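You operate a simulated robot arm through the tools that you are given. There is no shell and no other tool.

You are at the controls of a simulated robot arm. One attempt, no reset.

JOB
Gauge the root gap, open the jaw, slip in the matching shim and close it snug.
Fine: gauge before you open; the gap gauge goes back where it stood. Set down upright: gap gauge.
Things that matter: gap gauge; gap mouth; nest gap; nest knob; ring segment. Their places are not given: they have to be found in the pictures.

It is judged by the outcome, as a careful person would: the job done as asked, and still so three seconds after it is handed in. It fails if anything else is knocked over, pushed out of place, dropped, spilled or broken.

ROBOT AND FRAMES
A 6-joint arm with a two-finger gripper, fixed in place. Base frame: the origin is at the foot of the arm, x ahead of it, y to its left, z up. Lengths are in mm, angles in rad, forces in N, time in s.
Its first joint turns from -2.897 to 2.897 rad. Payload 2.45 kg.
Tool frame: the origin (TCP) lies between the finger pads and is the grasp point; the fingertips stand 20 mm ahead of it; z points along the fingers, y is the line along which they close. The gripper opens to 140 mm. The gripper's body begins 168 mm behind the TCP.
Orientation is that of the tool frame in the base frame, as a unit quaternion [w, x, y, z]. With the fingers straight down and closing along the base's y, the tool's x points along the base's -x, its y along +y and its z along -z.

CONTROLS
- The arm moves only by the tool move_arm. Its argument "commands" is a list of rows, each a list of 3 entries, a list of its own where there are three numbers: the shift along the tool's x, y, z in mm, then the turn, a rotation vector about the tool's x, y, z in rad, then the gripper command, from -1 (shut) to 1 (fully open), values between in proportion. In form: [[[x, y, z], [rx, ry, rz], hand], ...]. A call has 1 to 20 rows; each row shifts and turns the commanded pose from where the row before left it, along the tool's axes as they then stand. A row lasts 0.2 s, in which the tool goes at most 50 mm and 0.15 rad; a call with a longer step from one row to the next is refused whole, and so is a gripper value outside its range. A pose out of reach is approached as far as the arm can. The call stops where the force on the tool passes 40 N (or 10 N more than at its start, if that is more) or the arm is blocked; 0.2 s more then pass. The fingers move at their own pace (about 45 mm/s each) and stop on an object; they squeeze with about 32 N. The grip force told is the motor's: it shows also when the fingers shut on nothing. Time passes only in rows, and 0.2 s behind the last, so rows that do not move let the fingers close. The reply holds the time, the measured pose of the TCP, the force on the tool along the base axes, the opening and the grip force, in the units named above and with some noise, with the torque about the TCP (base axes, N m) and any sound that the robot's microphone picked up, and new pictures: "show" is both (left out), scene, wrist or none.
- Cameras (640 x 400 px; columns grow to the right, rows downward): "scene" is fixed at [219.3, -499.9, 1499.9]; the picture's right is [0.72, -0.69, 0.00], its down [-0.28, -0.30, -0.91] and it looks along [0.63, 0.66, -0.41] (base axes); focal length 310 px, centre (320, 200). "wrist" rides on the gripper at [78, 11, -209] in the tool frame; the picture's right is [-0.14, 0.99, 0.00], its down [-0.92, -0.13, -0.37] and it looks along [-0.37, -0.05, 0.93] (tool axes); focal length 280 px, centre (320, 200).
- measure_at(camera, pixels): there is no depth. For up to 12 entries [column, row, z] of the newest picture of that camera ("zoom" is the newest enlarged one), the place [x, y] in the base frame at which the ray of that pixel passes the height z, good to about 2 mm. No time passes.
- inspect(camera, box): a new picture of the part [left, top, right, bottom] of that camera's present view, enlarged. No time passes.
- finish_job(): hands the job in; it is judged then, once.

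Leave the gripper open and the arm clear of the work at the hand-in unless told otherwise.

The tools are called after ">>>" by a JSON object that holds its "api" and its "payload". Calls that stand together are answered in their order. move_arm: Moves the arm, as the interface text tells. Its arguments: {"type":"object","properties":{"commands":{"type":"array","items":{"type":"array"}},"show":{"type":"string","enum":["both","scene","wrist","none"]}},"required":["commands"]} The other tools are called the same way: measure_at (camera, pixels) gives the place at which the rays of pixels pass given heights; inspect (camera, box) takes an enlarged picture of a part of a camera's view; finish_job () hands the job in.

At the start:

```text
time: 0.0
tcp_pos: [654.7, -0.5, 1237.8]
orientation: [0.0, 0.0, 1.0, -0.001]
force: [0.3, 0.2, 0.2]
torque: [-0.02, 0.0, -0.01]
opening: 139.9
grip_force: 0.0
```

scene: 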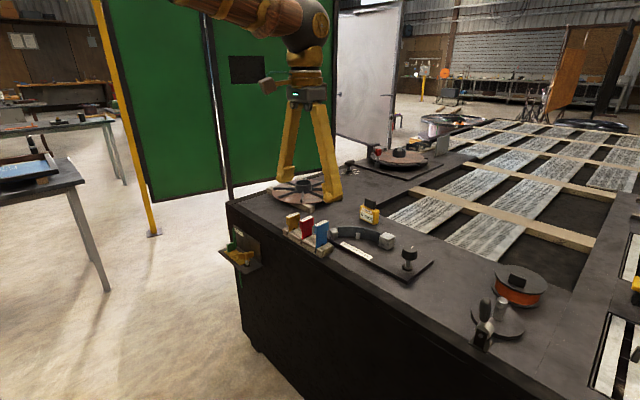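
wrist: 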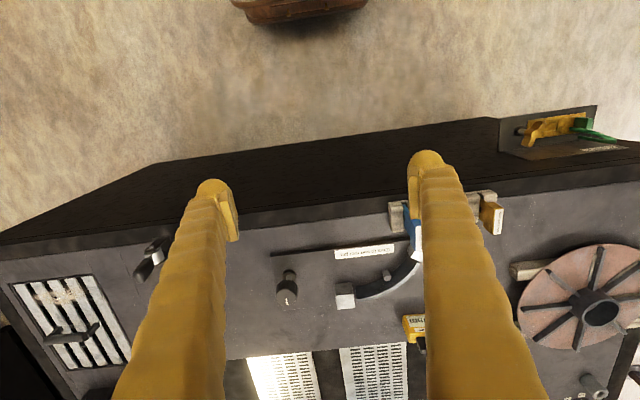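

I see a table with a rack of coloured shims (around 305,230 in scene), an arc-shaped ring segment with a white block, and a knob near (408,258). I'll take enlarged views first.

>>> {"api": "inspect", "payload": {"camera": "scene", "box": [270, 180, 450, 292]}}

>>> {"api": "inspect", "payload": {"camera": "wrist", "box": [240, 170, 540, 358]}}

```text
3.56 times, centred on (360, 236) of scene
```

zoom: 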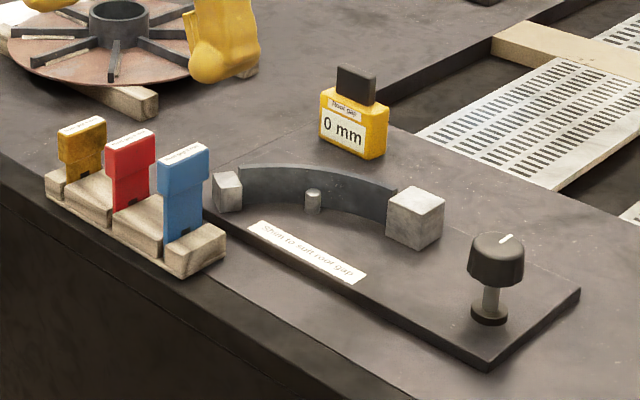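

```text
2.13 times, centred on (390, 264) of wrist
```

zoom: 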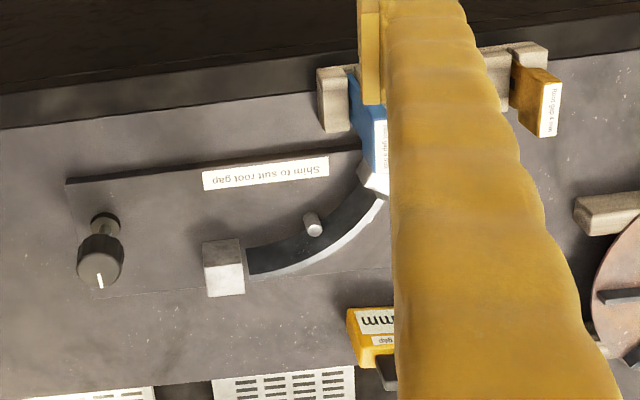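

I'll work out the table height by comparing rays of the same point, the knob base, from both cameras at several heights.

>>> {"api": "measure_at", "payload": {"camera": "scene", "pixels": [[407.8, 269, 700], [407.8, 269, 750], [407.8, 269, 800], [407.8, 269, 850], [407.8, 269, 900], [369, 223, 750], [369, 223, 800], [369, 223, 850]]}}

>>> {"api": "measure_at", "payload": {"camera": "wrist", "pixels": [[289, 273, 700], [289, 273, 750], [289, 273, 800], [289, 273, 850], [289, 273, 900]]}}

```text
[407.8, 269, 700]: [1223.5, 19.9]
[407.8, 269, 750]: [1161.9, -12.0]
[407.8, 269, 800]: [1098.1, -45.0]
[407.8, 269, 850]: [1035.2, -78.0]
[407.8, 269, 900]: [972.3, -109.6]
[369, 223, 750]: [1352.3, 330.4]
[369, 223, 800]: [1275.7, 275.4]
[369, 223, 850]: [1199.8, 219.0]
```

```text
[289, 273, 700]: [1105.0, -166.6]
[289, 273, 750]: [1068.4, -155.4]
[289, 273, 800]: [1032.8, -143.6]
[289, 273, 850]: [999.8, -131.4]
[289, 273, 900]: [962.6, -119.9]
```

The rays cross at about z≈912, so that is roughly the table or plate height. I'll measure the key items at that height.

>>> {"api": "measure_at", "payload": {"camera": "scene", "pixels": [[407.8, 269.4, 912], [360.6, 219.4, 905], [371.8, 224.4, 905], [378.3, 222.2, 905], [283.5, 234.8, 905], [320.6, 257.3, 905], [333.3, 252.6, 905], [407.8, 284, 905], [433, 262, 905], [389.5, 249.7, 912], [334, 239, 912]]}}

>>> {"api": "measure_at", "payload": {"camera": "wrist", "pixels": [[271, 255, 910], [286, 309, 910], [340, 307, 910], [406, 340, 910], [390, 232, 910]]}}

```text
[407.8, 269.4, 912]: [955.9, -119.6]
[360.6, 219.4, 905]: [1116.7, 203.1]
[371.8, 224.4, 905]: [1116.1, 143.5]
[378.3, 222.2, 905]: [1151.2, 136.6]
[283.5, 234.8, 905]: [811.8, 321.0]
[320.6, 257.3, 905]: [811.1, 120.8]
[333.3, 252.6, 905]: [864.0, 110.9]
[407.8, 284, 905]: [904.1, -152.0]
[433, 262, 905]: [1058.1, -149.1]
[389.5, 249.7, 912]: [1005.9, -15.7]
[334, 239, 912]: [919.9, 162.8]
```

```text
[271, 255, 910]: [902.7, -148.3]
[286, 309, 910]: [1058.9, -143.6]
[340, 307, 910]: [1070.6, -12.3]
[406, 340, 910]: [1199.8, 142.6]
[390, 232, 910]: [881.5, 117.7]
```

The plate corners agree between the two cameras at z≈905. The gauge seems to be far out, at x≈1100. I'll move the arm forward along +x (tool -x) to look from above the nest.

>>> {"api": "move_arm", "payload": {"commands": [[[-35, 0, 0], [0, 0, 0], 1], [[-35, 0, 0], [0, 0, 0], 1], [[-35, 0, 0], [0, 0, 0], 1], [[-35, 0, 0], [0, 0, 0], 1], [[-35, 0, 0], [0, 0, 0], 1], [[0, 0, 0], [0, 0, 0], 1]], "show": "both"}}

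```text
time: 1.4
tcp_pos: [830.3, -2.0, 1236.4]
orientation: [0.0, 0.001, 1.0, 0.001]
force: [-0.8, -0.6, 0.4]
torque: [0.01, 0.0, -0.04]
opening: 140.1
grip_force: 0.0
```

scene: 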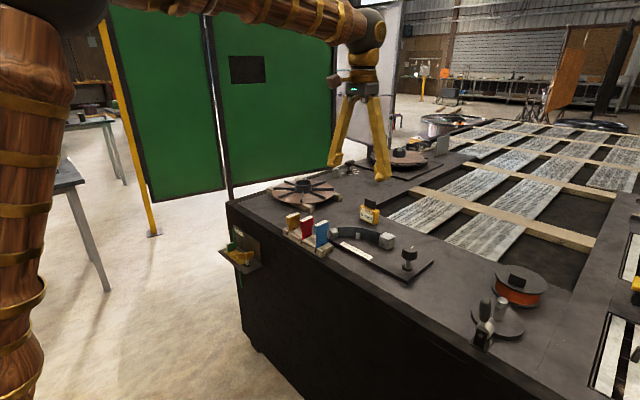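
wrist: 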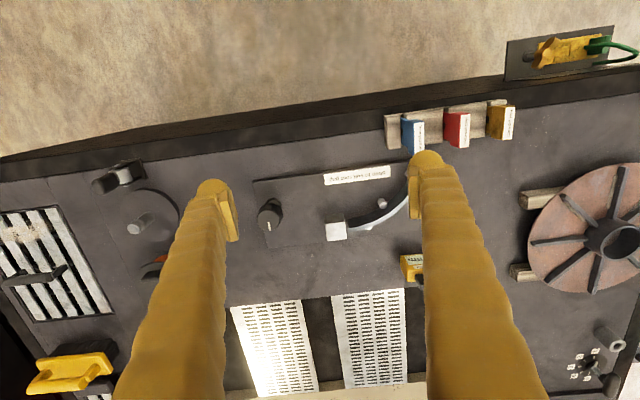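

The shims, plate and gauge are now in the wrist view, so I'll enlarge it.

>>> {"api": "inspect", "payload": {"camera": "wrist", "box": [240, 80, 560, 280]}}

>>> {"api": "inspect", "payload": {"camera": "scene", "box": [280, 190, 400, 265]}}

```text
2.00 times, centred on (400, 180) of wrist
```

zoom: 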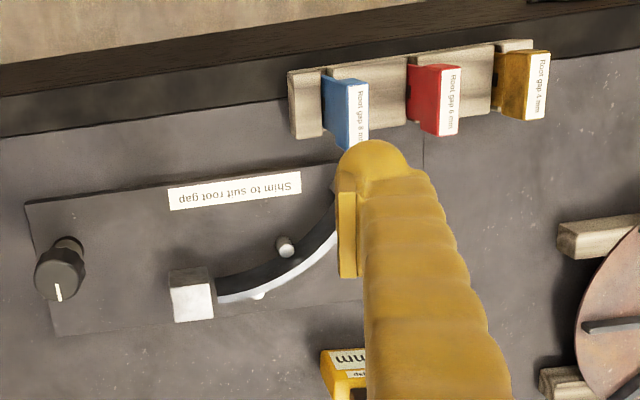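

```text
5.33 times, centred on (340, 228) of scene
```

zoom: 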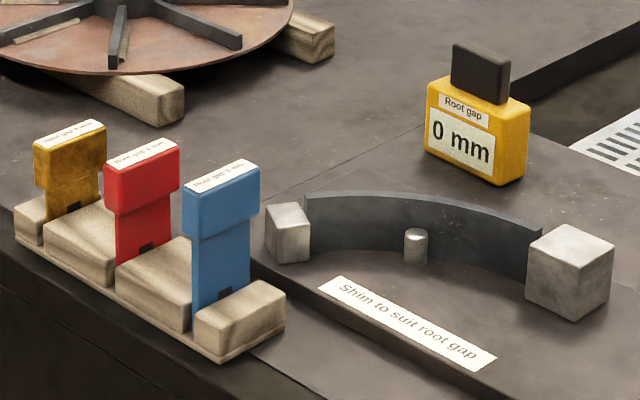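

The shims are blue 8 mm, red 6 mm and ochre 4 mm. The gauge is the yellow box reading 0 mm with a black grip on top. I'll shift left (+y) and down for a clear view of the nest between the fingers.

>>> {"api": "move_arm", "payload": {"commands": [[[0, 25, 25], [0, 0, 0], 1], [[0, 25, 25], [0, 0, 0], 1], [[0, 20, 25], [0, 0, 0], 1], [[0, 0, 15], [0, 0, 0], 1], [[0, 0, 0], [0, 0, 0], 1]], "show": "both"}}

```text
time: 2.6
tcp_pos: [829.6, 68.6, 1147.9]
orientation: [0.0, 0.001, 1.0, 0.0]
force: [0.0, -0.8, 0.7]
torque: [-0.05, 0.0, -0.01]
opening: 140.0
grip_force: 0.1
```

scene: 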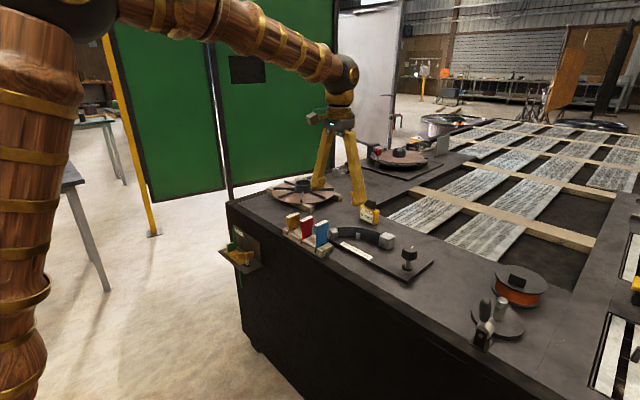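
wrist: 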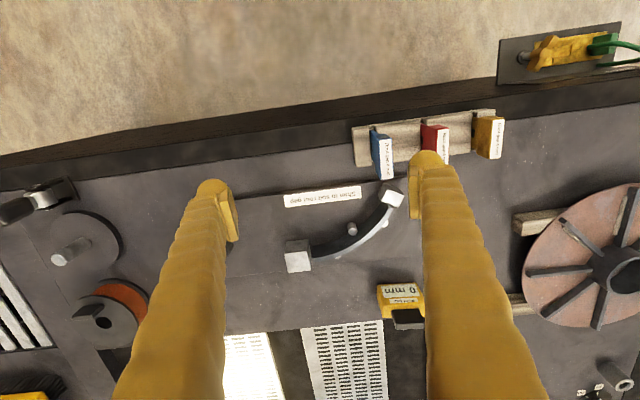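

Now the nest is in the clear between the fingers, so I'll enlarge it.

>>> {"api": "inspect", "payload": {"camera": "wrist", "box": [270, 170, 430, 270]}}

>>> {"api": "inspect", "payload": {"camera": "scene", "box": [325, 215, 405, 265]}}

>>> {"api": "inspect", "payload": {"camera": "wrist", "box": [360, 270, 450, 340]}}

```text
4.00 times, centred on (350, 220) of wrist
```

zoom: 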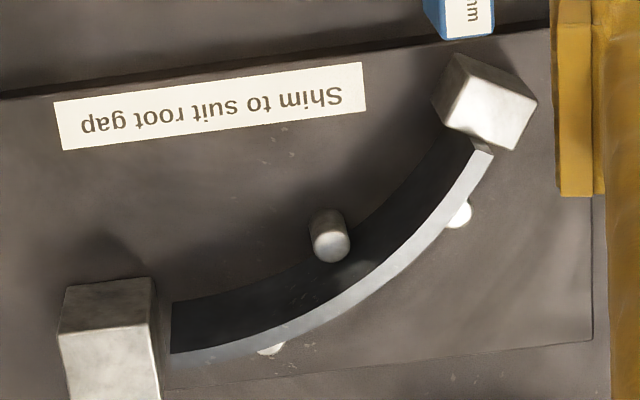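

```text
8.00 times, centred on (365, 240) of scene
```

zoom: 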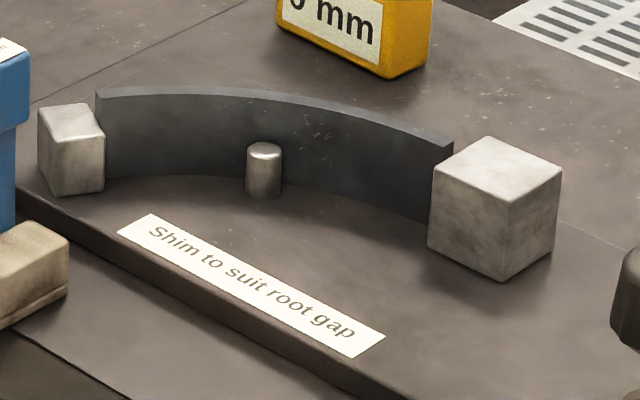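

```text
5.71 times, centred on (405, 305) of wrist
```

zoom: 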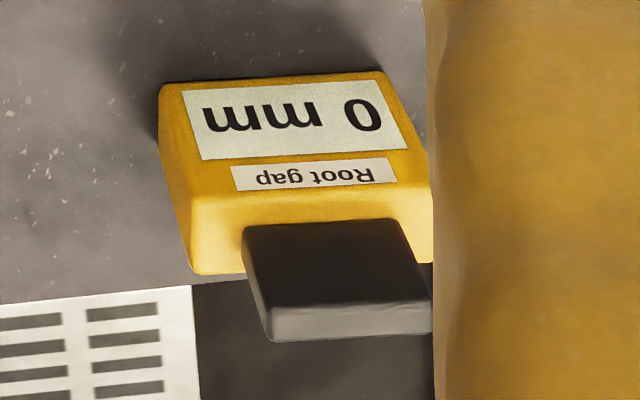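

The ring segment stands on edge between two blocks. The one near the knob appears to be the jaw, with a small gap at about wrist (311,250). I'll triangulate corners of the jaw block, gauge and shims.

>>> {"api": "measure_at", "payload": {"camera": "wrist", "pixels": [[308.75, 239.25, 905], [308.75, 239.25, 925], [307.5, 251.25, 925], [307.5, 251.25, 960], [313, 244.5, 910], [313, 258, 945], [382.5, 286, 905], [382.5, 286, 900], [426.5, 283, 900], [393, 317.5, 960], [394, 310, 960], [432, 317, 960]]}}

>>> {"api": "measure_at", "payload": {"camera": "scene", "pixels": [[378.5, 244.4, 905], [378.5, 244.4, 915], [378.5, 244.4, 925], [379.1, 236.3, 940], [379.1, 236.3, 950], [379.1, 236.3, 960], [359.2, 218.6, 900], [359.2, 218.6, 910], [373.1, 224.6, 900], [373.1, 224.6, 910]]}}

```text
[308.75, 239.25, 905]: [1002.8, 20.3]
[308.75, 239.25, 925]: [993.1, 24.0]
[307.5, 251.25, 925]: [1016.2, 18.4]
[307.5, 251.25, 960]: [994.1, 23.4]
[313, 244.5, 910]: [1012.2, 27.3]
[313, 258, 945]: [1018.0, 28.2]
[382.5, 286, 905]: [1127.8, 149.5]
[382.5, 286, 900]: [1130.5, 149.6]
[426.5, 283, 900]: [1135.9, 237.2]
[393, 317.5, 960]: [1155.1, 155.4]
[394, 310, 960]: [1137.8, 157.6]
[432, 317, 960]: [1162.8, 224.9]
```

```text
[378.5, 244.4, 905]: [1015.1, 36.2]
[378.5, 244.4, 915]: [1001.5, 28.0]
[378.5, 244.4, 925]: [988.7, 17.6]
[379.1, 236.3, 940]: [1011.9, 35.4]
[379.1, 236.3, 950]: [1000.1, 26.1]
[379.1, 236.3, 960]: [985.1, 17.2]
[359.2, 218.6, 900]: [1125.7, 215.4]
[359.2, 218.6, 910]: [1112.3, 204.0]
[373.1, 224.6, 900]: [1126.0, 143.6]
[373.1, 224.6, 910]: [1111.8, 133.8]
```

Triangulation gives a table top of about z≈900 and a plate top of about 916. The jaw block's near corner is around (997,24), and the gauge spans about x 1128–1165, y 147–215. That may be past the stated reach with the tool straight down, so I'll test how far the arm goes while staying high. I'll move 160 mm along +x.

>>> {"api": "move_arm", "payload": {"commands": [[[-40, 0, 0], [0, 0, 0], 1], [[-40, 0, 0], [0, 0, 0], 1], [[-40, 0, 0], [0, 0, 0], 1], [[-40, 0, 0], [0, 0, 0], 1], [[0, 0, 0], [0, 0, 0], 1]], "show": "both"}}

```text
time: 3.8
tcp_pos: [989.1, 68.4, 1147.2]
orientation: [0.001, 0.001, 1.0, -0.001]
force: [0.1, -0.1, -0.3]
torque: [0.04, 0.01, -0.01]
opening: 140.1
grip_force: 0.0
```

scene: 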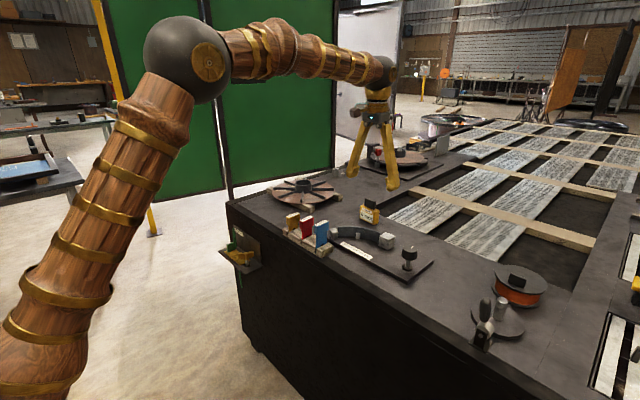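
wrist: 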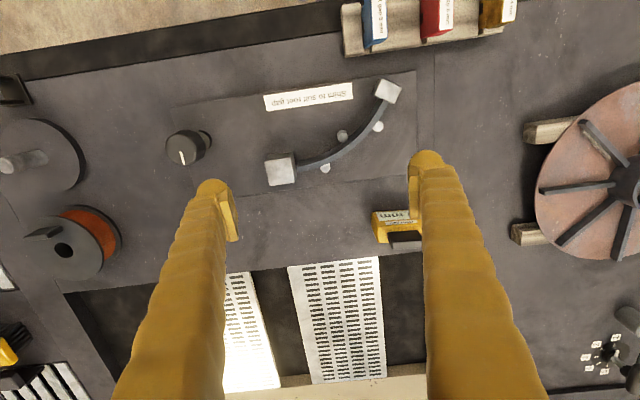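

It got there without trouble. I'll extend further and move +y to sit near the gauge, still high.

>>> {"api": "move_arm", "payload": {"commands": [[[-40, 20, 0], [0, 0, 0], 1], [[-40, 30, 0], [0, 0, 0], 1], [[-40, 30, 0], [0, 0, 0], 1], [[-10, 20, 0], [0, 0, 0], 1], [[0, 0, 0], [0, 0, 0], 1]], "show": "both"}}

```text
time: 5.0
tcp_pos: [1119.1, 166.9, 1146.8]
orientation: [-0.001, 0.002, 1.0, 0.001]
force: [-0.1, -1.6, -0.2]
torque: [0.01, 0.01, -0.02]
opening: 140.0
grip_force: 0.0
```

scene: 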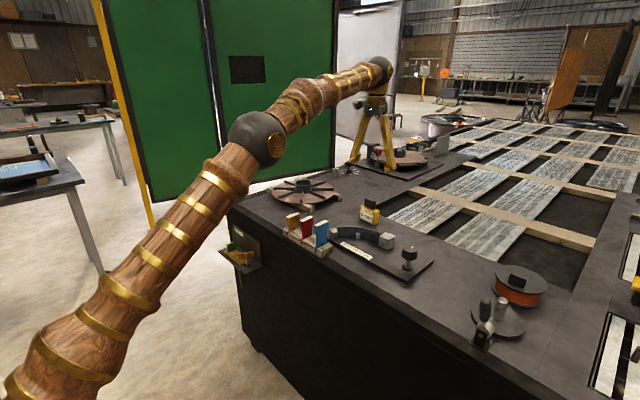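
wrist: 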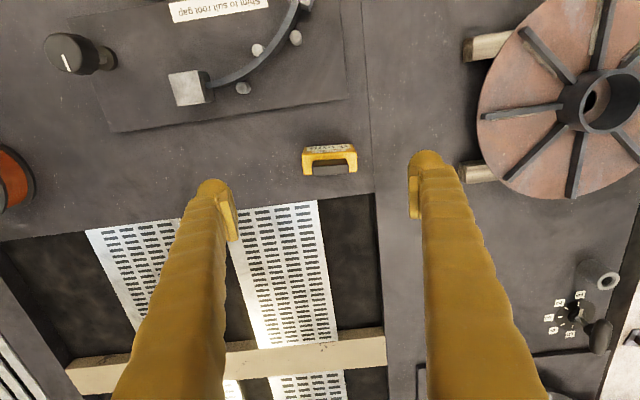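

It reached (1119,167) with the tool still down. The gauge is now nearly straight below, at wrist (330,158). I'll enlarge it and the nest.

>>> {"api": "inspect", "payload": {"camera": "wrist", "box": [280, 130, 380, 192]}}

>>> {"api": "inspect", "payload": {"camera": "wrist", "box": [150, 0, 320, 110]}}

```text
6.40 times, centred on (330, 161) of wrist
```

zoom: 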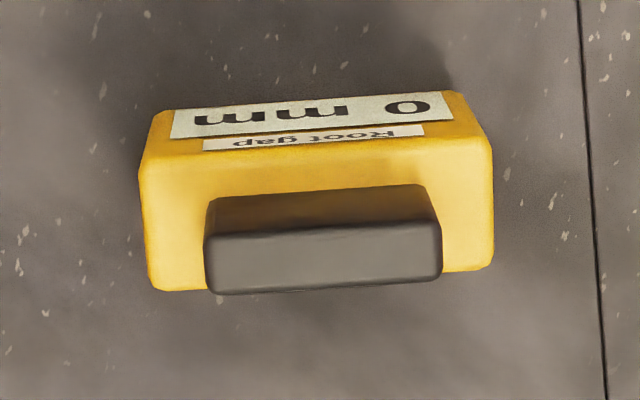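

```text
3.64 times, centred on (235, 55) of wrist
```

zoom: 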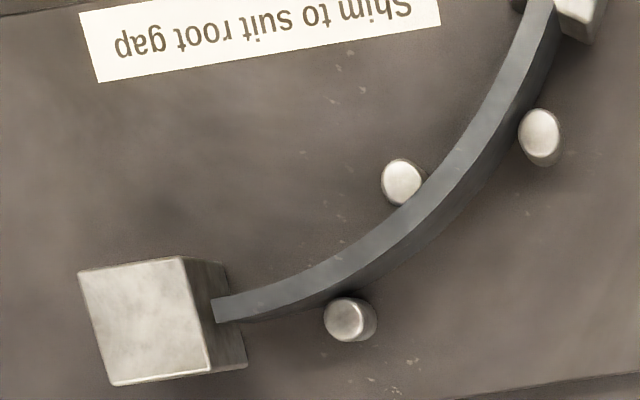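

The black block on the gauge's top is its grip, and the gap sits between the jaw's +y face and the segment end. I'll triangulate the gauge's body top and handle.

>>> {"api": "measure_at", "payload": {"camera": "wrist", "pixels": [[301.9, 155.8, 940], [301.9, 155.8, 950], [301.9, 155.8, 960], [356.6, 152.7, 950], [303.4, 175, 950], [356.6, 172.2, 950], [312, 166.7, 970], [348.8, 165.2, 970], [312.8, 175.6, 970], [348.8, 173.1, 970], [305, 147.5, 900], [351, 144, 900]]}}

>>> {"api": "measure_at", "payload": {"camera": "scene", "pixels": [[374.7, 209.7, 940], [374.7, 209.7, 950], [374.7, 209.7, 960], [360, 205.2, 940], [360, 205.2, 950], [373.5, 203.5, 960], [373.5, 203.5, 970], [373.5, 203.5, 980], [364.8, 199.2, 970], [364.8, 199.2, 980], [373.75, 225.1, 900], [359.7, 218.5, 900]]}}

```text
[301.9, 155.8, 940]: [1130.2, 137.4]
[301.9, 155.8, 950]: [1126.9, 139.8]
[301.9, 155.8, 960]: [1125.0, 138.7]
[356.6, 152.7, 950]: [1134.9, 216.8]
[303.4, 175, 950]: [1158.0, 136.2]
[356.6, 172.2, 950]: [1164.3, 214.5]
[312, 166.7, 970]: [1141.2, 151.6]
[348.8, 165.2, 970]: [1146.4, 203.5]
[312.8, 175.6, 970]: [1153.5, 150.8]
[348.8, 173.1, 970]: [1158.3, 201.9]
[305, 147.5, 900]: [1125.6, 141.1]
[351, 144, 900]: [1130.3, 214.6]
```

```text
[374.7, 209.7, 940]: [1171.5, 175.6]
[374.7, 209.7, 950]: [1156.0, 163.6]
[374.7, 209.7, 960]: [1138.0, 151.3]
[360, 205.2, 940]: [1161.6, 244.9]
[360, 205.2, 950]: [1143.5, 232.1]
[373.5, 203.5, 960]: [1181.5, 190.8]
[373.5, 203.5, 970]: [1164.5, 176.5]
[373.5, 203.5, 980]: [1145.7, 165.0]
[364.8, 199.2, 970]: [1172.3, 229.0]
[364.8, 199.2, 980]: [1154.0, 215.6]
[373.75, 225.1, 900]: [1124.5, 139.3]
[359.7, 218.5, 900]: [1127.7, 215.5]
```

The gauge's body is about 75×28 mm and its top is at z≈967. The grip is about 49×12 mm, centred at (1144,177), top z≈988, with a slight yaw. Next I'll look straight down on the gap by moving so the wrist camera sits above the jaw.

>>> {"api": "move_arm", "payload": {"commands": [[[6, -34, 22], [0, 0, 0], 1], [[6, -34, 22], [0, 0, 0], 1], [[6, -34, 22], [0, 0, 0], 1], [[6, -34, 22], [0, 0, 0], 1], [[0, 0, 0], [0, 0, 0], 1]], "show": "both"}}

```text
time: 6.2
tcp_pos: [1094.1, 32.3, 1060.3]
orientation: [0.0, 0.001, 1.0, 0.0]
force: [-0.3, 0.0, -0.2]
torque: [0.0, 0.0, -0.03]
opening: 140.2
grip_force: 0.0
```

scene: 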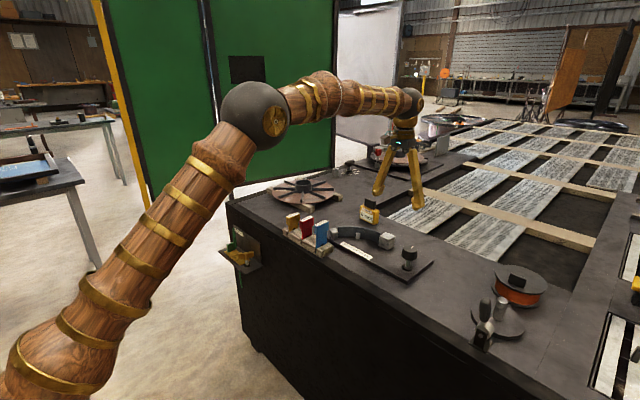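
wrist: 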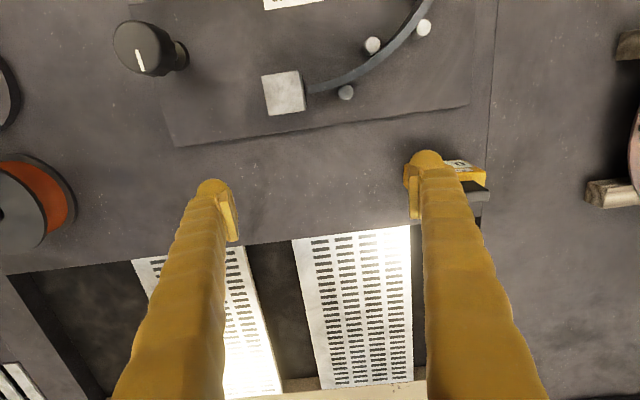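

>>> {"api": "inspect", "payload": {"camera": "wrist", "box": [250, 55, 350, 117]}}

>>> {"api": "inspect", "payload": {"camera": "wrist", "box": [100, 0, 260, 100]}}

>>> {"api": "inspect", "payload": {"camera": "scene", "box": [365, 220, 445, 290]}}

```text
6.40 times, centred on (300, 86) of wrist
```

zoom: 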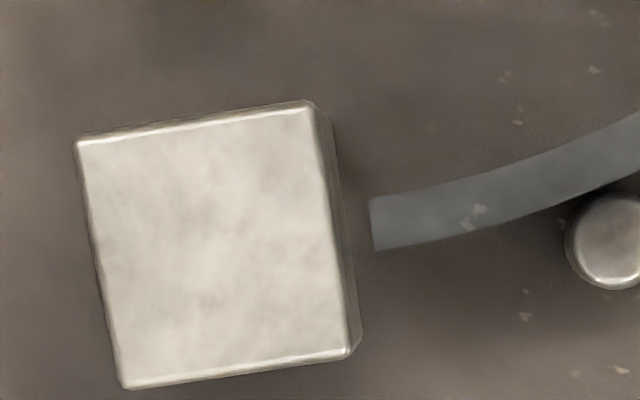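

```text
4.00 times, centred on (180, 50) of wrist
```

zoom: 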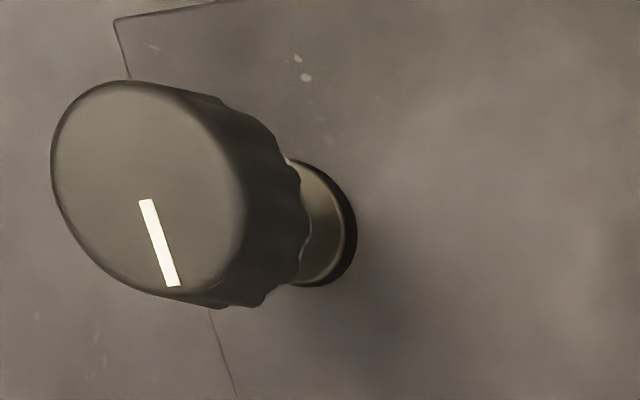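

```text
5.71 times, centred on (405, 255) of scene
```

zoom: 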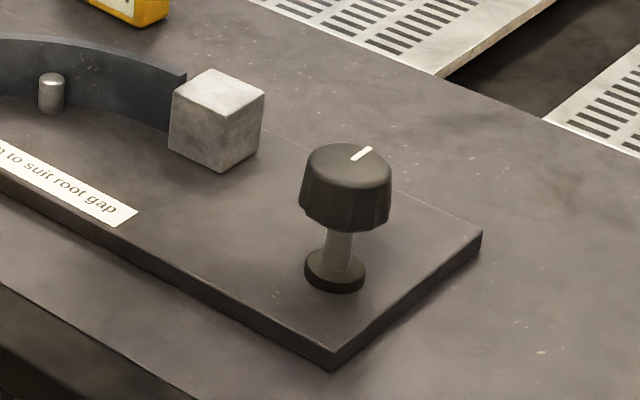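

I can see the gap clearly between the jaw and the segment end. I'll measure the gap, jaw and knob positions.

>>> {"api": "measure_at", "payload": {"camera": "wrist", "pixels": [[308.2, 86.2, 945], [308.2, 86.2, 955], [307.8, 90, 945], [301.8, 90, 954], [303, 90, 954], [262, 77.3, 954], [298.4, 71, 954], [304.7, 110.5, 954], [270, 115.5, 954], [137.5, 47.5, 980], [137.5, 47.5, 1000], [183, 54, 925]]}}

>>> {"api": "measure_at", "payload": {"camera": "scene", "pixels": [[425.9, 248, 970], [425.9, 248, 980], [425.9, 248, 990], [425.9, 248, 1000], [423.6, 268, 918], [397.5, 232.7, 945], [397.5, 232.7, 955], [381.6, 232.5, 945], [381.6, 232.5, 955], [381.6, 232.5, 965], [403, 238.8, 950], [402.5, 233.5, 955]]}}

```text
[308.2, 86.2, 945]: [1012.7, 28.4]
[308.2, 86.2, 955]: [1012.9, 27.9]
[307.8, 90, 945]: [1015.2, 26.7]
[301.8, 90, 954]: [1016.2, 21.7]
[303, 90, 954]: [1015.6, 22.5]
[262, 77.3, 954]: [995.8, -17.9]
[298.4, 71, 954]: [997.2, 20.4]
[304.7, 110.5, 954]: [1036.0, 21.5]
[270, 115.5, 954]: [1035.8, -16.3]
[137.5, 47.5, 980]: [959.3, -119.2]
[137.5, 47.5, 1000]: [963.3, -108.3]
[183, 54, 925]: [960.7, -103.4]
```

```text
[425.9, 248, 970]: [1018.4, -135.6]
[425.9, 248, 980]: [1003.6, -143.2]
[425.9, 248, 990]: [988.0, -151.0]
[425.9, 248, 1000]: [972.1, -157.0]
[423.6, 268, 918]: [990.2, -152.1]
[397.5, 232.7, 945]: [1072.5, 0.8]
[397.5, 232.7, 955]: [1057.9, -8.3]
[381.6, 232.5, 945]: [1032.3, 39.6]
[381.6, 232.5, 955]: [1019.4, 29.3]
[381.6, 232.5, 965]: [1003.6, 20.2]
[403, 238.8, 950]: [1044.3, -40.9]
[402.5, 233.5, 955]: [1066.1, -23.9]
```

The jaw spans about x 996–1036, y −17 to 22, and the segment end is near (1014, 28), so the gap is roughly 6 mm before gauging. I'll redo the knob's triangulation with the corrected zoom mapping.

>>> {"api": "measure_at", "payload": {"camera": "scene", "pixels": [[409.9, 247.5, 970], [409.9, 247.5, 980], [409.9, 247.5, 990], [409.9, 247.5, 1000], [407.6, 268, 918], [401.8, 256.5, 960], [417, 260, 960], [409.6, 260.5, 960]]}}

>>> {"api": "measure_at", "payload": {"camera": "wrist", "pixels": [[137.5, 47.5, 970], [137.5, 47.5, 980], [137.5, 47.5, 990], [137.5, 47.5, 1000], [113, 40, 990], [160, 50, 990], [136, 20.5, 990], [138, 73, 990], [136.5, 50.5, 990], [143, 71, 990]]}}

```text
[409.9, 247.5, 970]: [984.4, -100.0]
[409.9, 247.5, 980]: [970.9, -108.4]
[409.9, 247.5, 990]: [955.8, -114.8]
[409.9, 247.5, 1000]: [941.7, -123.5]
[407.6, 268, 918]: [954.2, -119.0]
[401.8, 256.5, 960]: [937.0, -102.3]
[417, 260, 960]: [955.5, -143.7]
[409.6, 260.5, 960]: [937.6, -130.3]
```

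```text
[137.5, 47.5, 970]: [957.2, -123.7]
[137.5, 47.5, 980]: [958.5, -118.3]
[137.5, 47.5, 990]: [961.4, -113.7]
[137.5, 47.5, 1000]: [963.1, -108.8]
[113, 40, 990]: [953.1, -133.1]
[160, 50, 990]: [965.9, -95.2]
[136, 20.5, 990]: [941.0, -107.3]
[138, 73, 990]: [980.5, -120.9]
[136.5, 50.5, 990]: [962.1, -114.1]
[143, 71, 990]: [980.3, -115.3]
```

The knob is at about (957,−117), cap top z≈988, cap about 40 mm across, with its white mark pointing to +x. Now I'll go above the gauge at a height that clears its grip.

>>> {"api": "move_arm", "payload": {"commands": [[[-12.5, 36, 0], [0, 0, 0], 1], [[-12.5, 36, 0], [0, 0, 0], 1], [[-12.5, 36, 0], [0, 0, 0], 1], [[-12.5, 37, 0], [0, 0, 0], 1], [[0, 0, 0], [0, 0, 0], 1]], "show": "wrist"}}

>>> {"api": "inspect", "payload": {"camera": "wrist", "box": [240, 110, 400, 210]}}

```text
time: 7.4
tcp_pos: [1146.4, 176.5, 1059.3]
orientation: [-0.001, 0.001, 1.0, 0.0]
force: [-0.7, -0.1, 0.0]
torque: [0.01, 0.01, 0.0]
opening: 140.0
grip_force: 0.0
```

wrist: 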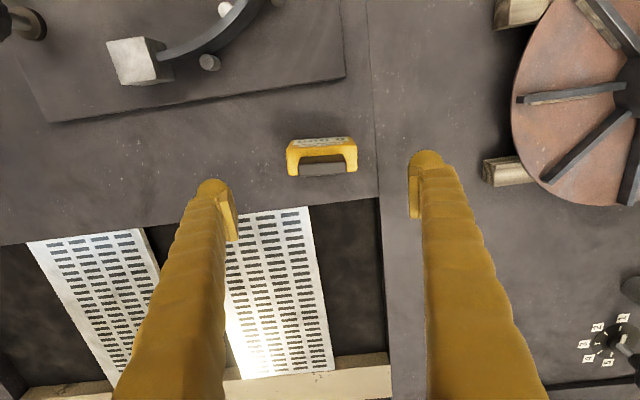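

```text
4.00 times, centred on (320, 160) of wrist
```

zoom: 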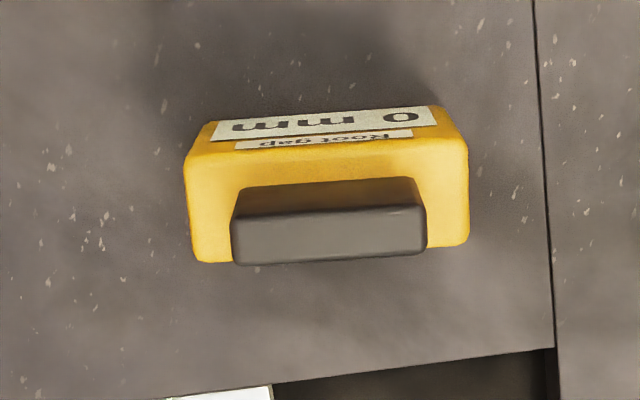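

>>> {"api": "measure_at", "payload": {"camera": "wrist", "pixels": [[298, 164.5, 988], [345.75, 161.75, 988], [298.75, 176.25, 988], [346.75, 172.5, 988], [286.75, 150, 967], [356.75, 146.25, 967], [288.25, 175, 967], [357, 170.75, 967], [293.5, 140, 900], [350, 136.5, 900]]}}

```text
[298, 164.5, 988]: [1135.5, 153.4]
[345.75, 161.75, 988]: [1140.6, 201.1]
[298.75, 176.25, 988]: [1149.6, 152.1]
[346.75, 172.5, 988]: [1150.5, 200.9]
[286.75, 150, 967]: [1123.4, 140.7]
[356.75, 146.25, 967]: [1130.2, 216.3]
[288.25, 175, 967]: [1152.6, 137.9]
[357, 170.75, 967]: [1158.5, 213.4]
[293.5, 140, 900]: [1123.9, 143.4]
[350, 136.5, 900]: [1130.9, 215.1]
```

The grip's centre is (1143,177) with a yaw of about 0.08 rad. I'll align, narrow the fingers to about 70 mm, and lower to just above the handle's shoulder.

>>> {"api": "move_arm", "payload": {"commands": [[[3, 0.5, 0], [0, 0, 0.08], 0], [[0, 0, 0], [0, 0, 0], 0], [[0, 0, 0], [0, 0, 0], 0], [[0, 0, 20], [0, 0, 0], 0], [[0, 0, 20], [0, 0, 0], 0], [[0, 0, 15], [0, 0, 0], 0], [[0, 0, 8], [0, 0, 0], 0], [[0, 0, 0], [0, 0, 0], 0]], "show": "both"}}

>>> {"api": "inspect", "payload": {"camera": "wrist", "box": [240, 130, 400, 230]}}

>>> {"api": "inspect", "payload": {"camera": "scene", "box": [330, 170, 426, 230]}}

```text
time: 9.2
tcp_pos: [1142.9, 176.4, 996.5]
orientation: [0.0, 0.042, 0.999, 0.0]
force: [-0.4, -0.9, 0.2]
torque: [0.05, 0.03, -0.02]
opening: 70.1
grip_force: 0.1
```

scene: 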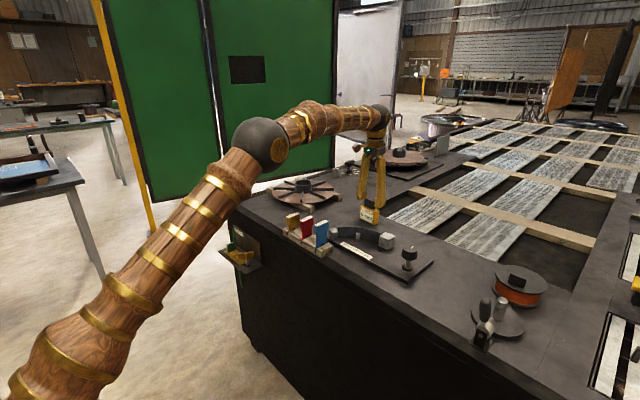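
wrist: 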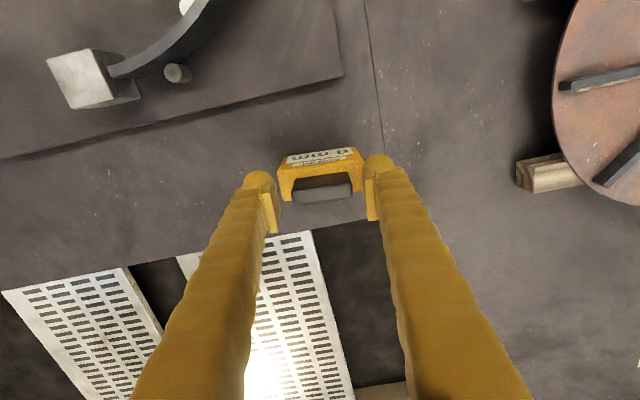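

```text
4.00 times, centred on (320, 180) of wrist
```

zoom: 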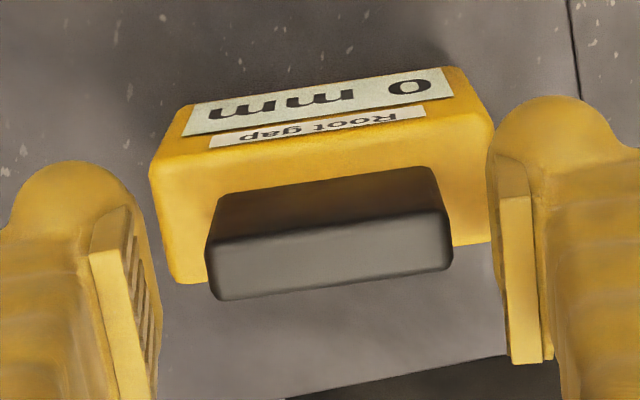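

```text
6.67 times, centred on (378, 200) of scene
```

zoom: 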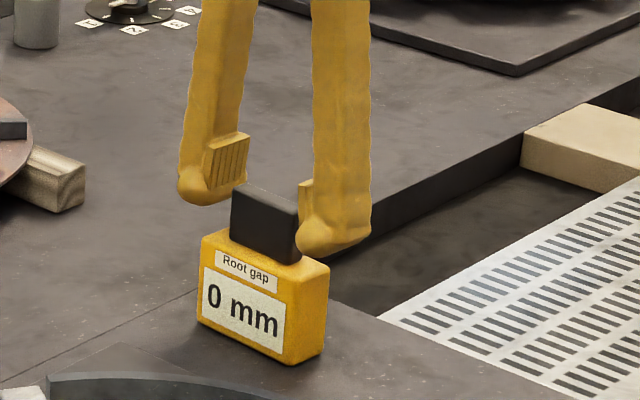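

The alignment is good; the grip sits about 2 mm to the +y side of centre. I'll nudge it, lower another 5 mm, then close on the grip.

>>> {"api": "move_arm", "payload": {"commands": [[[0, 1.8, 3], [0, 0, 0], 0], [[0, 0, 3], [0, 0, 0], 0], [[0, 0, 0], [0, 0, 0], -0.2], [[0, 0, 0], [0, 0, 0], -0.45], [[0, 0, 0], [0, 0, 0], -0.7], [[0, 0, 0], [0, 0, 0], -0.7], [[0, 0, 0], [0, 0, 0], -0.7]], "show": "both"}}

>>> {"api": "inspect", "payload": {"camera": "scene", "box": [330, 170, 426, 230]}}

>>> {"api": "inspect", "payload": {"camera": "wrist", "box": [240, 130, 400, 230]}}

```text
time: 10.8
tcp_pos: [1142.2, 178.8, 990.9]
orientation: [0.0, 0.042, 0.999, 0.0]
force: [-0.1, -0.6, -0.2]
torque: [-0.01, 0.04, 0.0]
opening: 48.8
grip_force: 32.0
```

scene: 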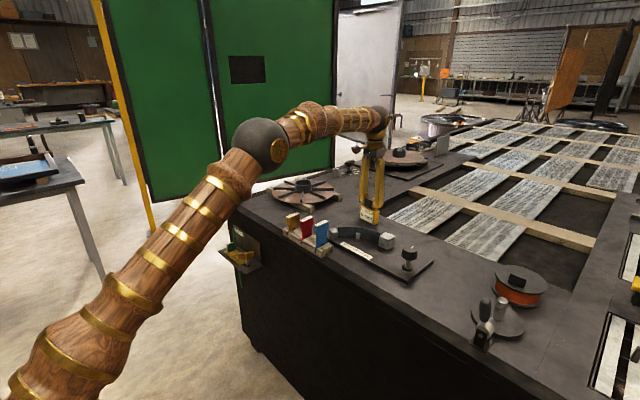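
wrist: 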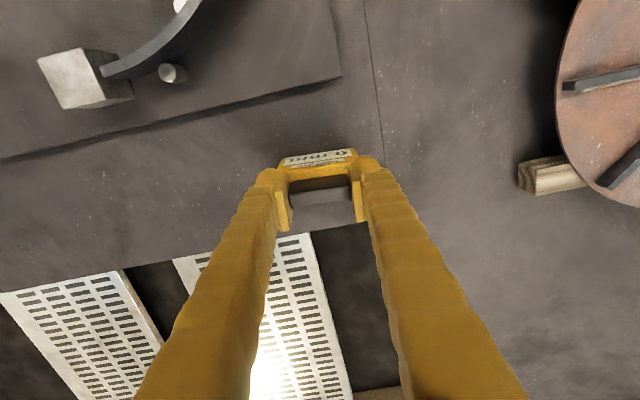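

```text
6.67 times, centred on (378, 200) of scene
```

zoom: 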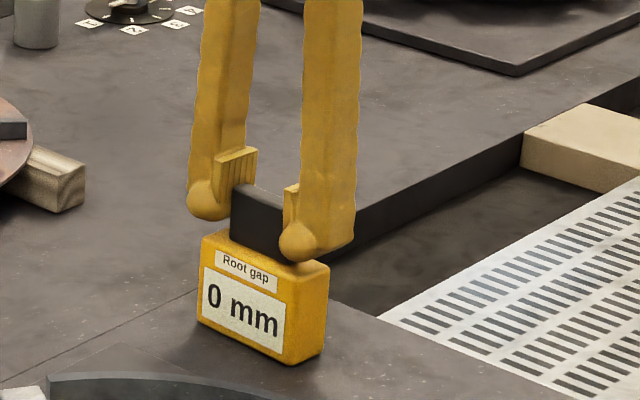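

```text
4.00 times, centred on (320, 180) of wrist
```

zoom: 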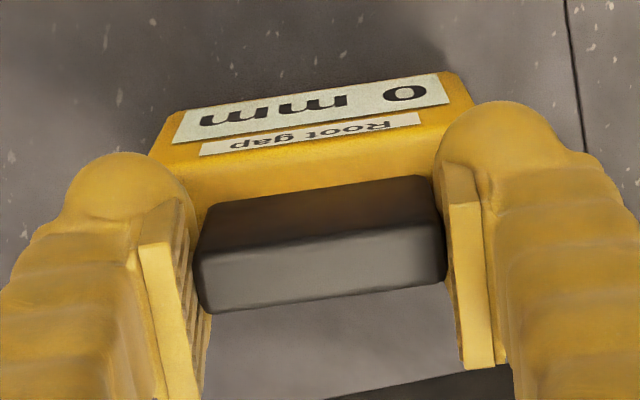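

The gauge is gripped (opening 48.8, 32 N). Its return pose is TCP (1142.2, 178.8, 990.9). I'll lift straight up 100 mm and check the hold.

>>> {"api": "move_arm", "payload": {"commands": [[[0, 0, -10], [0, 0, 0], -0.7], [[0, 0, -20], [0, 0, 0], -0.7], [[0, 0, -25], [0, 0, 0], -0.7], [[0, 0, -25], [0, 0, 0], -0.7], [[0, 0, -20], [0, 0, 0], -0.7], [[0, 0, 0], [0, 0, 0], -0.7]], "show": "both"}}

>>> {"api": "inspect", "payload": {"camera": "scene", "box": [330, 150, 426, 210]}}

```text
time: 12.2
tcp_pos: [1143.3, 178.9, 1090.1]
orientation: [0.0, 0.041, 0.999, 0.001]
force: [-0.2, -0.1, -2.3]
torque: [0.02, 0.04, -0.02]
opening: 48.8
grip_force: 32.3
```

scene: 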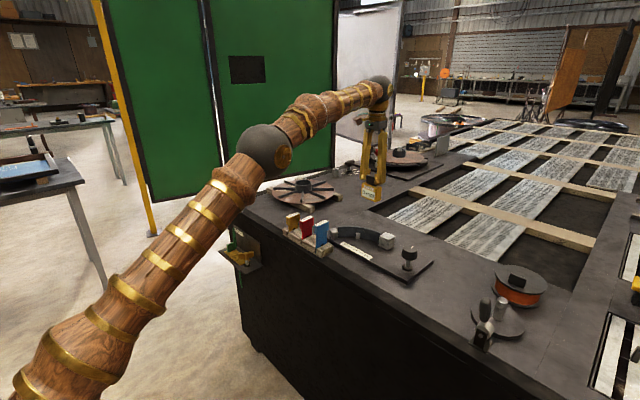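
wrist: 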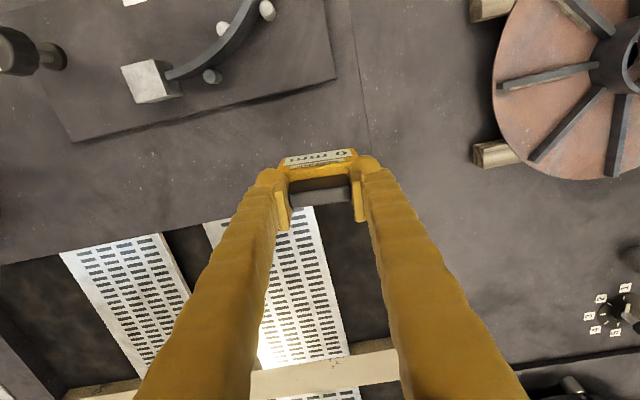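

```text
6.67 times, centred on (378, 180) of scene
```

zoom: 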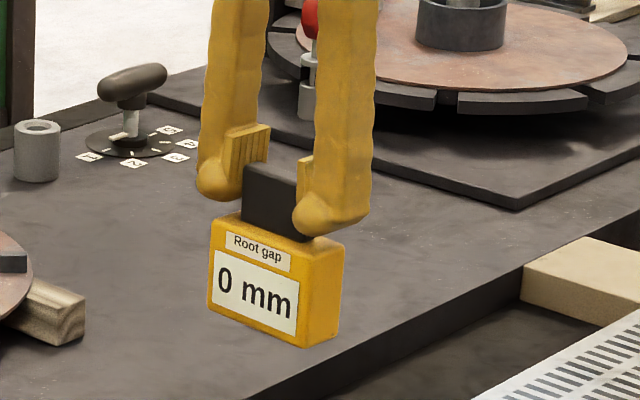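

The hold is firm. Now I'll carry the gauge over the gap mouth at about (1014, 25), staying high.

>>> {"api": "move_arm", "payload": {"commands": [[[23.2, -32.8, 0], [0, 0, 0], -0.7], [[23.2, -32.8, 0], [0, 0, 0], -0.7], [[23.2, -32.8, 0], [0, 0, 0], -0.7], [[23.2, -32.8, 0], [0, 0, 0], -0.7], [[23.2, -32.8, 0], [0, 0, 0], -0.7], [[0, 0, 10], [0, 0, 0], -0.7], [[0, 0, 10], [0, 0, 0], -0.7], [[0, 0, 0], [0, 0, 0], -0.7]], "show": "both"}}

>>> {"api": "inspect", "payload": {"camera": "scene", "box": [340, 195, 436, 255]}}

>>> {"api": "inspect", "payload": {"camera": "wrist", "box": [240, 110, 400, 210]}}

```text
time: 14.0
tcp_pos: [1014.2, 23.8, 1068.9]
orientation: [0.0, 0.041, 0.999, 0.0]
force: [0.7, -0.2, -2.2]
torque: [0.02, 0.01, 0.02]
opening: 48.8
grip_force: 31.8
```

scene: 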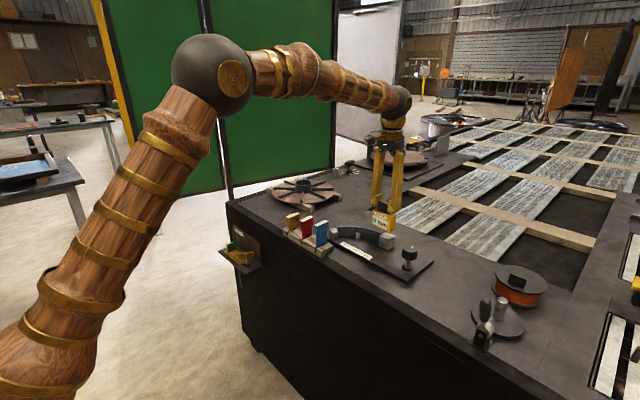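
wrist: 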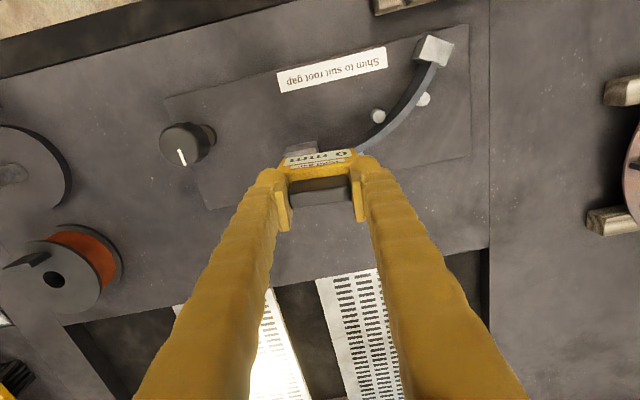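

```text
6.67 times, centred on (388, 225) of scene
```

zoom: 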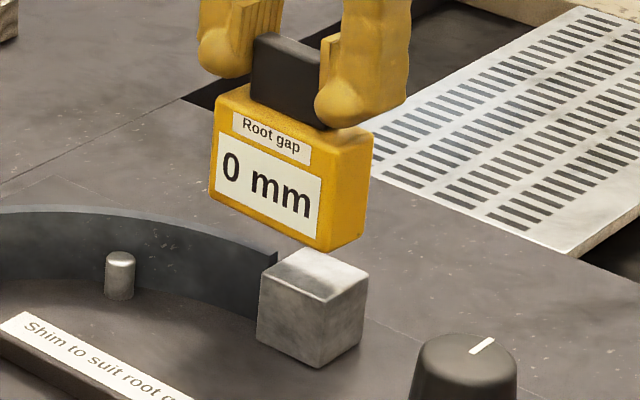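

```text
4.00 times, centred on (320, 160) of wrist
```

zoom: 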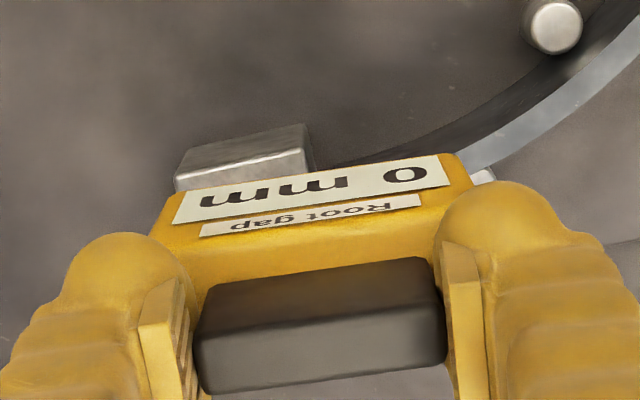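

The gauge hangs over the gap at about 978 bottom height and still reads 0 mm. I'll centre it +2 mm in y and lower slowly.

>>> {"api": "move_arm", "payload": {"commands": [[[-1, 2, 5], [0, 0, 0], -0.7], [[0, 0, 5], [0, 0, 0], -0.7], [[0, 0, 5], [0, 0, 0], -0.7], [[0, 0, 0], [0, 0, 0], -0.7]], "show": "scene"}}

>>> {"api": "inspect", "payload": {"camera": "scene", "box": [340, 195, 436, 255]}}

```text
time: 15.0
tcp_pos: [1015.0, 26.1, 1054.7]
orientation: [0.0, 0.041, 0.999, 0.0]
force: [0.2, 0.7, -2.2]
torque: [-0.02, -0.02, -0.03]
opening: 48.8
grip_force: 32.0
```

scene: 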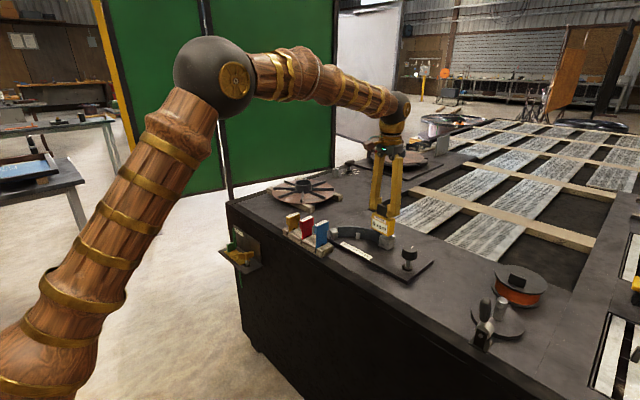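

```text
6.67 times, centred on (388, 225) of scene
```

zoom: 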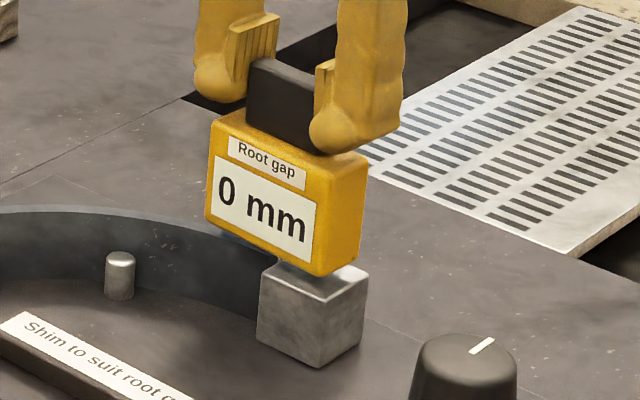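

It still reads 0 mm with the bottom around 964. I'll lower in small steps toward light contact.

>>> {"api": "move_arm", "payload": {"commands": [[[0, 0, 3], [0, 0, 0], -0.7], [[0, 0, 2], [0, 0, 0], -0.7], [[0, 0, 0], [0, 0, 0], -0.7]], "show": "scene"}}

>>> {"api": "inspect", "payload": {"camera": "scene", "box": [340, 195, 436, 255]}}

```text
time: 15.8
tcp_pos: [1014.1, 26.1, 1049.1]
orientation: [0.0, 0.04, 0.999, 0.0]
force: [0.1, -0.6, -2.7]
torque: [0.04, -0.01, 0.01]
opening: 49.0
grip_force: 32.5
```

scene: 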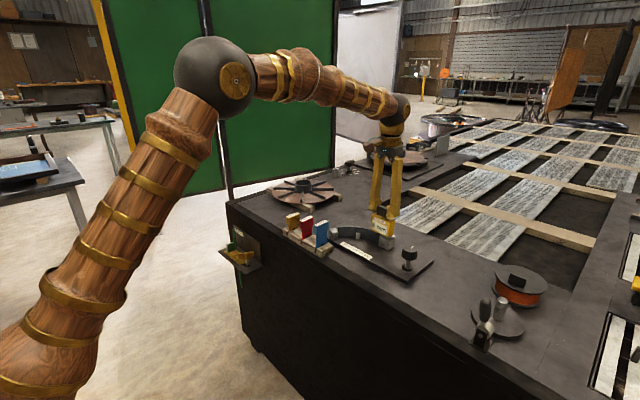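

```text
6.67 times, centred on (388, 225) of scene
```

zoom: 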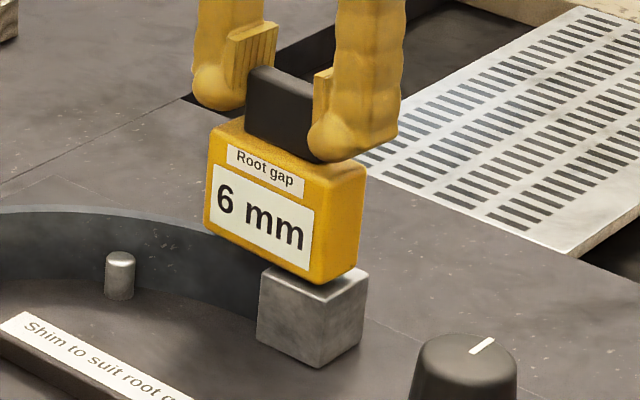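

It reads 6 mm. I'll hold steady for a second to confirm the reading.

>>> {"api": "move_arm", "payload": {"commands": [[[0, 0, 0], [0, 0, 0], -0.7], [[0, 0, 0], [0, 0, 0], -0.7], [[0, 0, 0], [0, 0, 0], -0.7], [[0, 0, 0], [0, 0, 0], -0.7], [[0, 0, 0], [0, 0, 0], -0.7], [[0, 0, 0], [0, 0, 0], -0.7]], "show": "scene"}}

>>> {"api": "inspect", "payload": {"camera": "scene", "box": [340, 195, 436, 255]}}

```text
time: 17.2
tcp_pos: [1014.7, 27.0, 1050.3]
orientation: [0.001, 0.041, 0.999, 0.0]
force: [-0.3, 0.2, -2.7]
torque: [-0.03, -0.01, 0.01]
opening: 48.9
grip_force: 32.1
```

scene: 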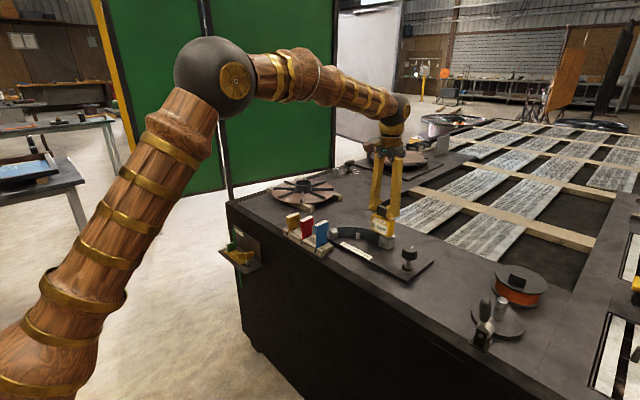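

```text
6.67 times, centred on (388, 225) of scene
```

zoom: 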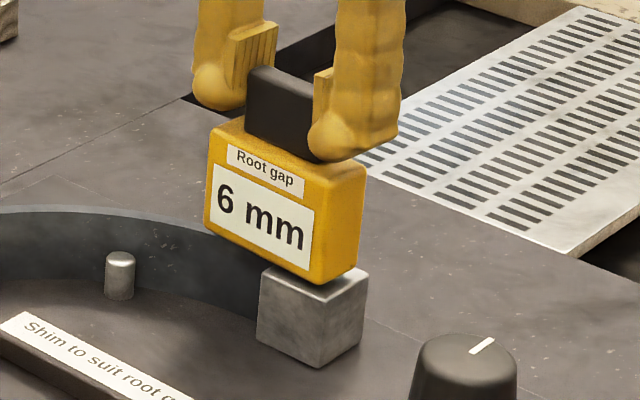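

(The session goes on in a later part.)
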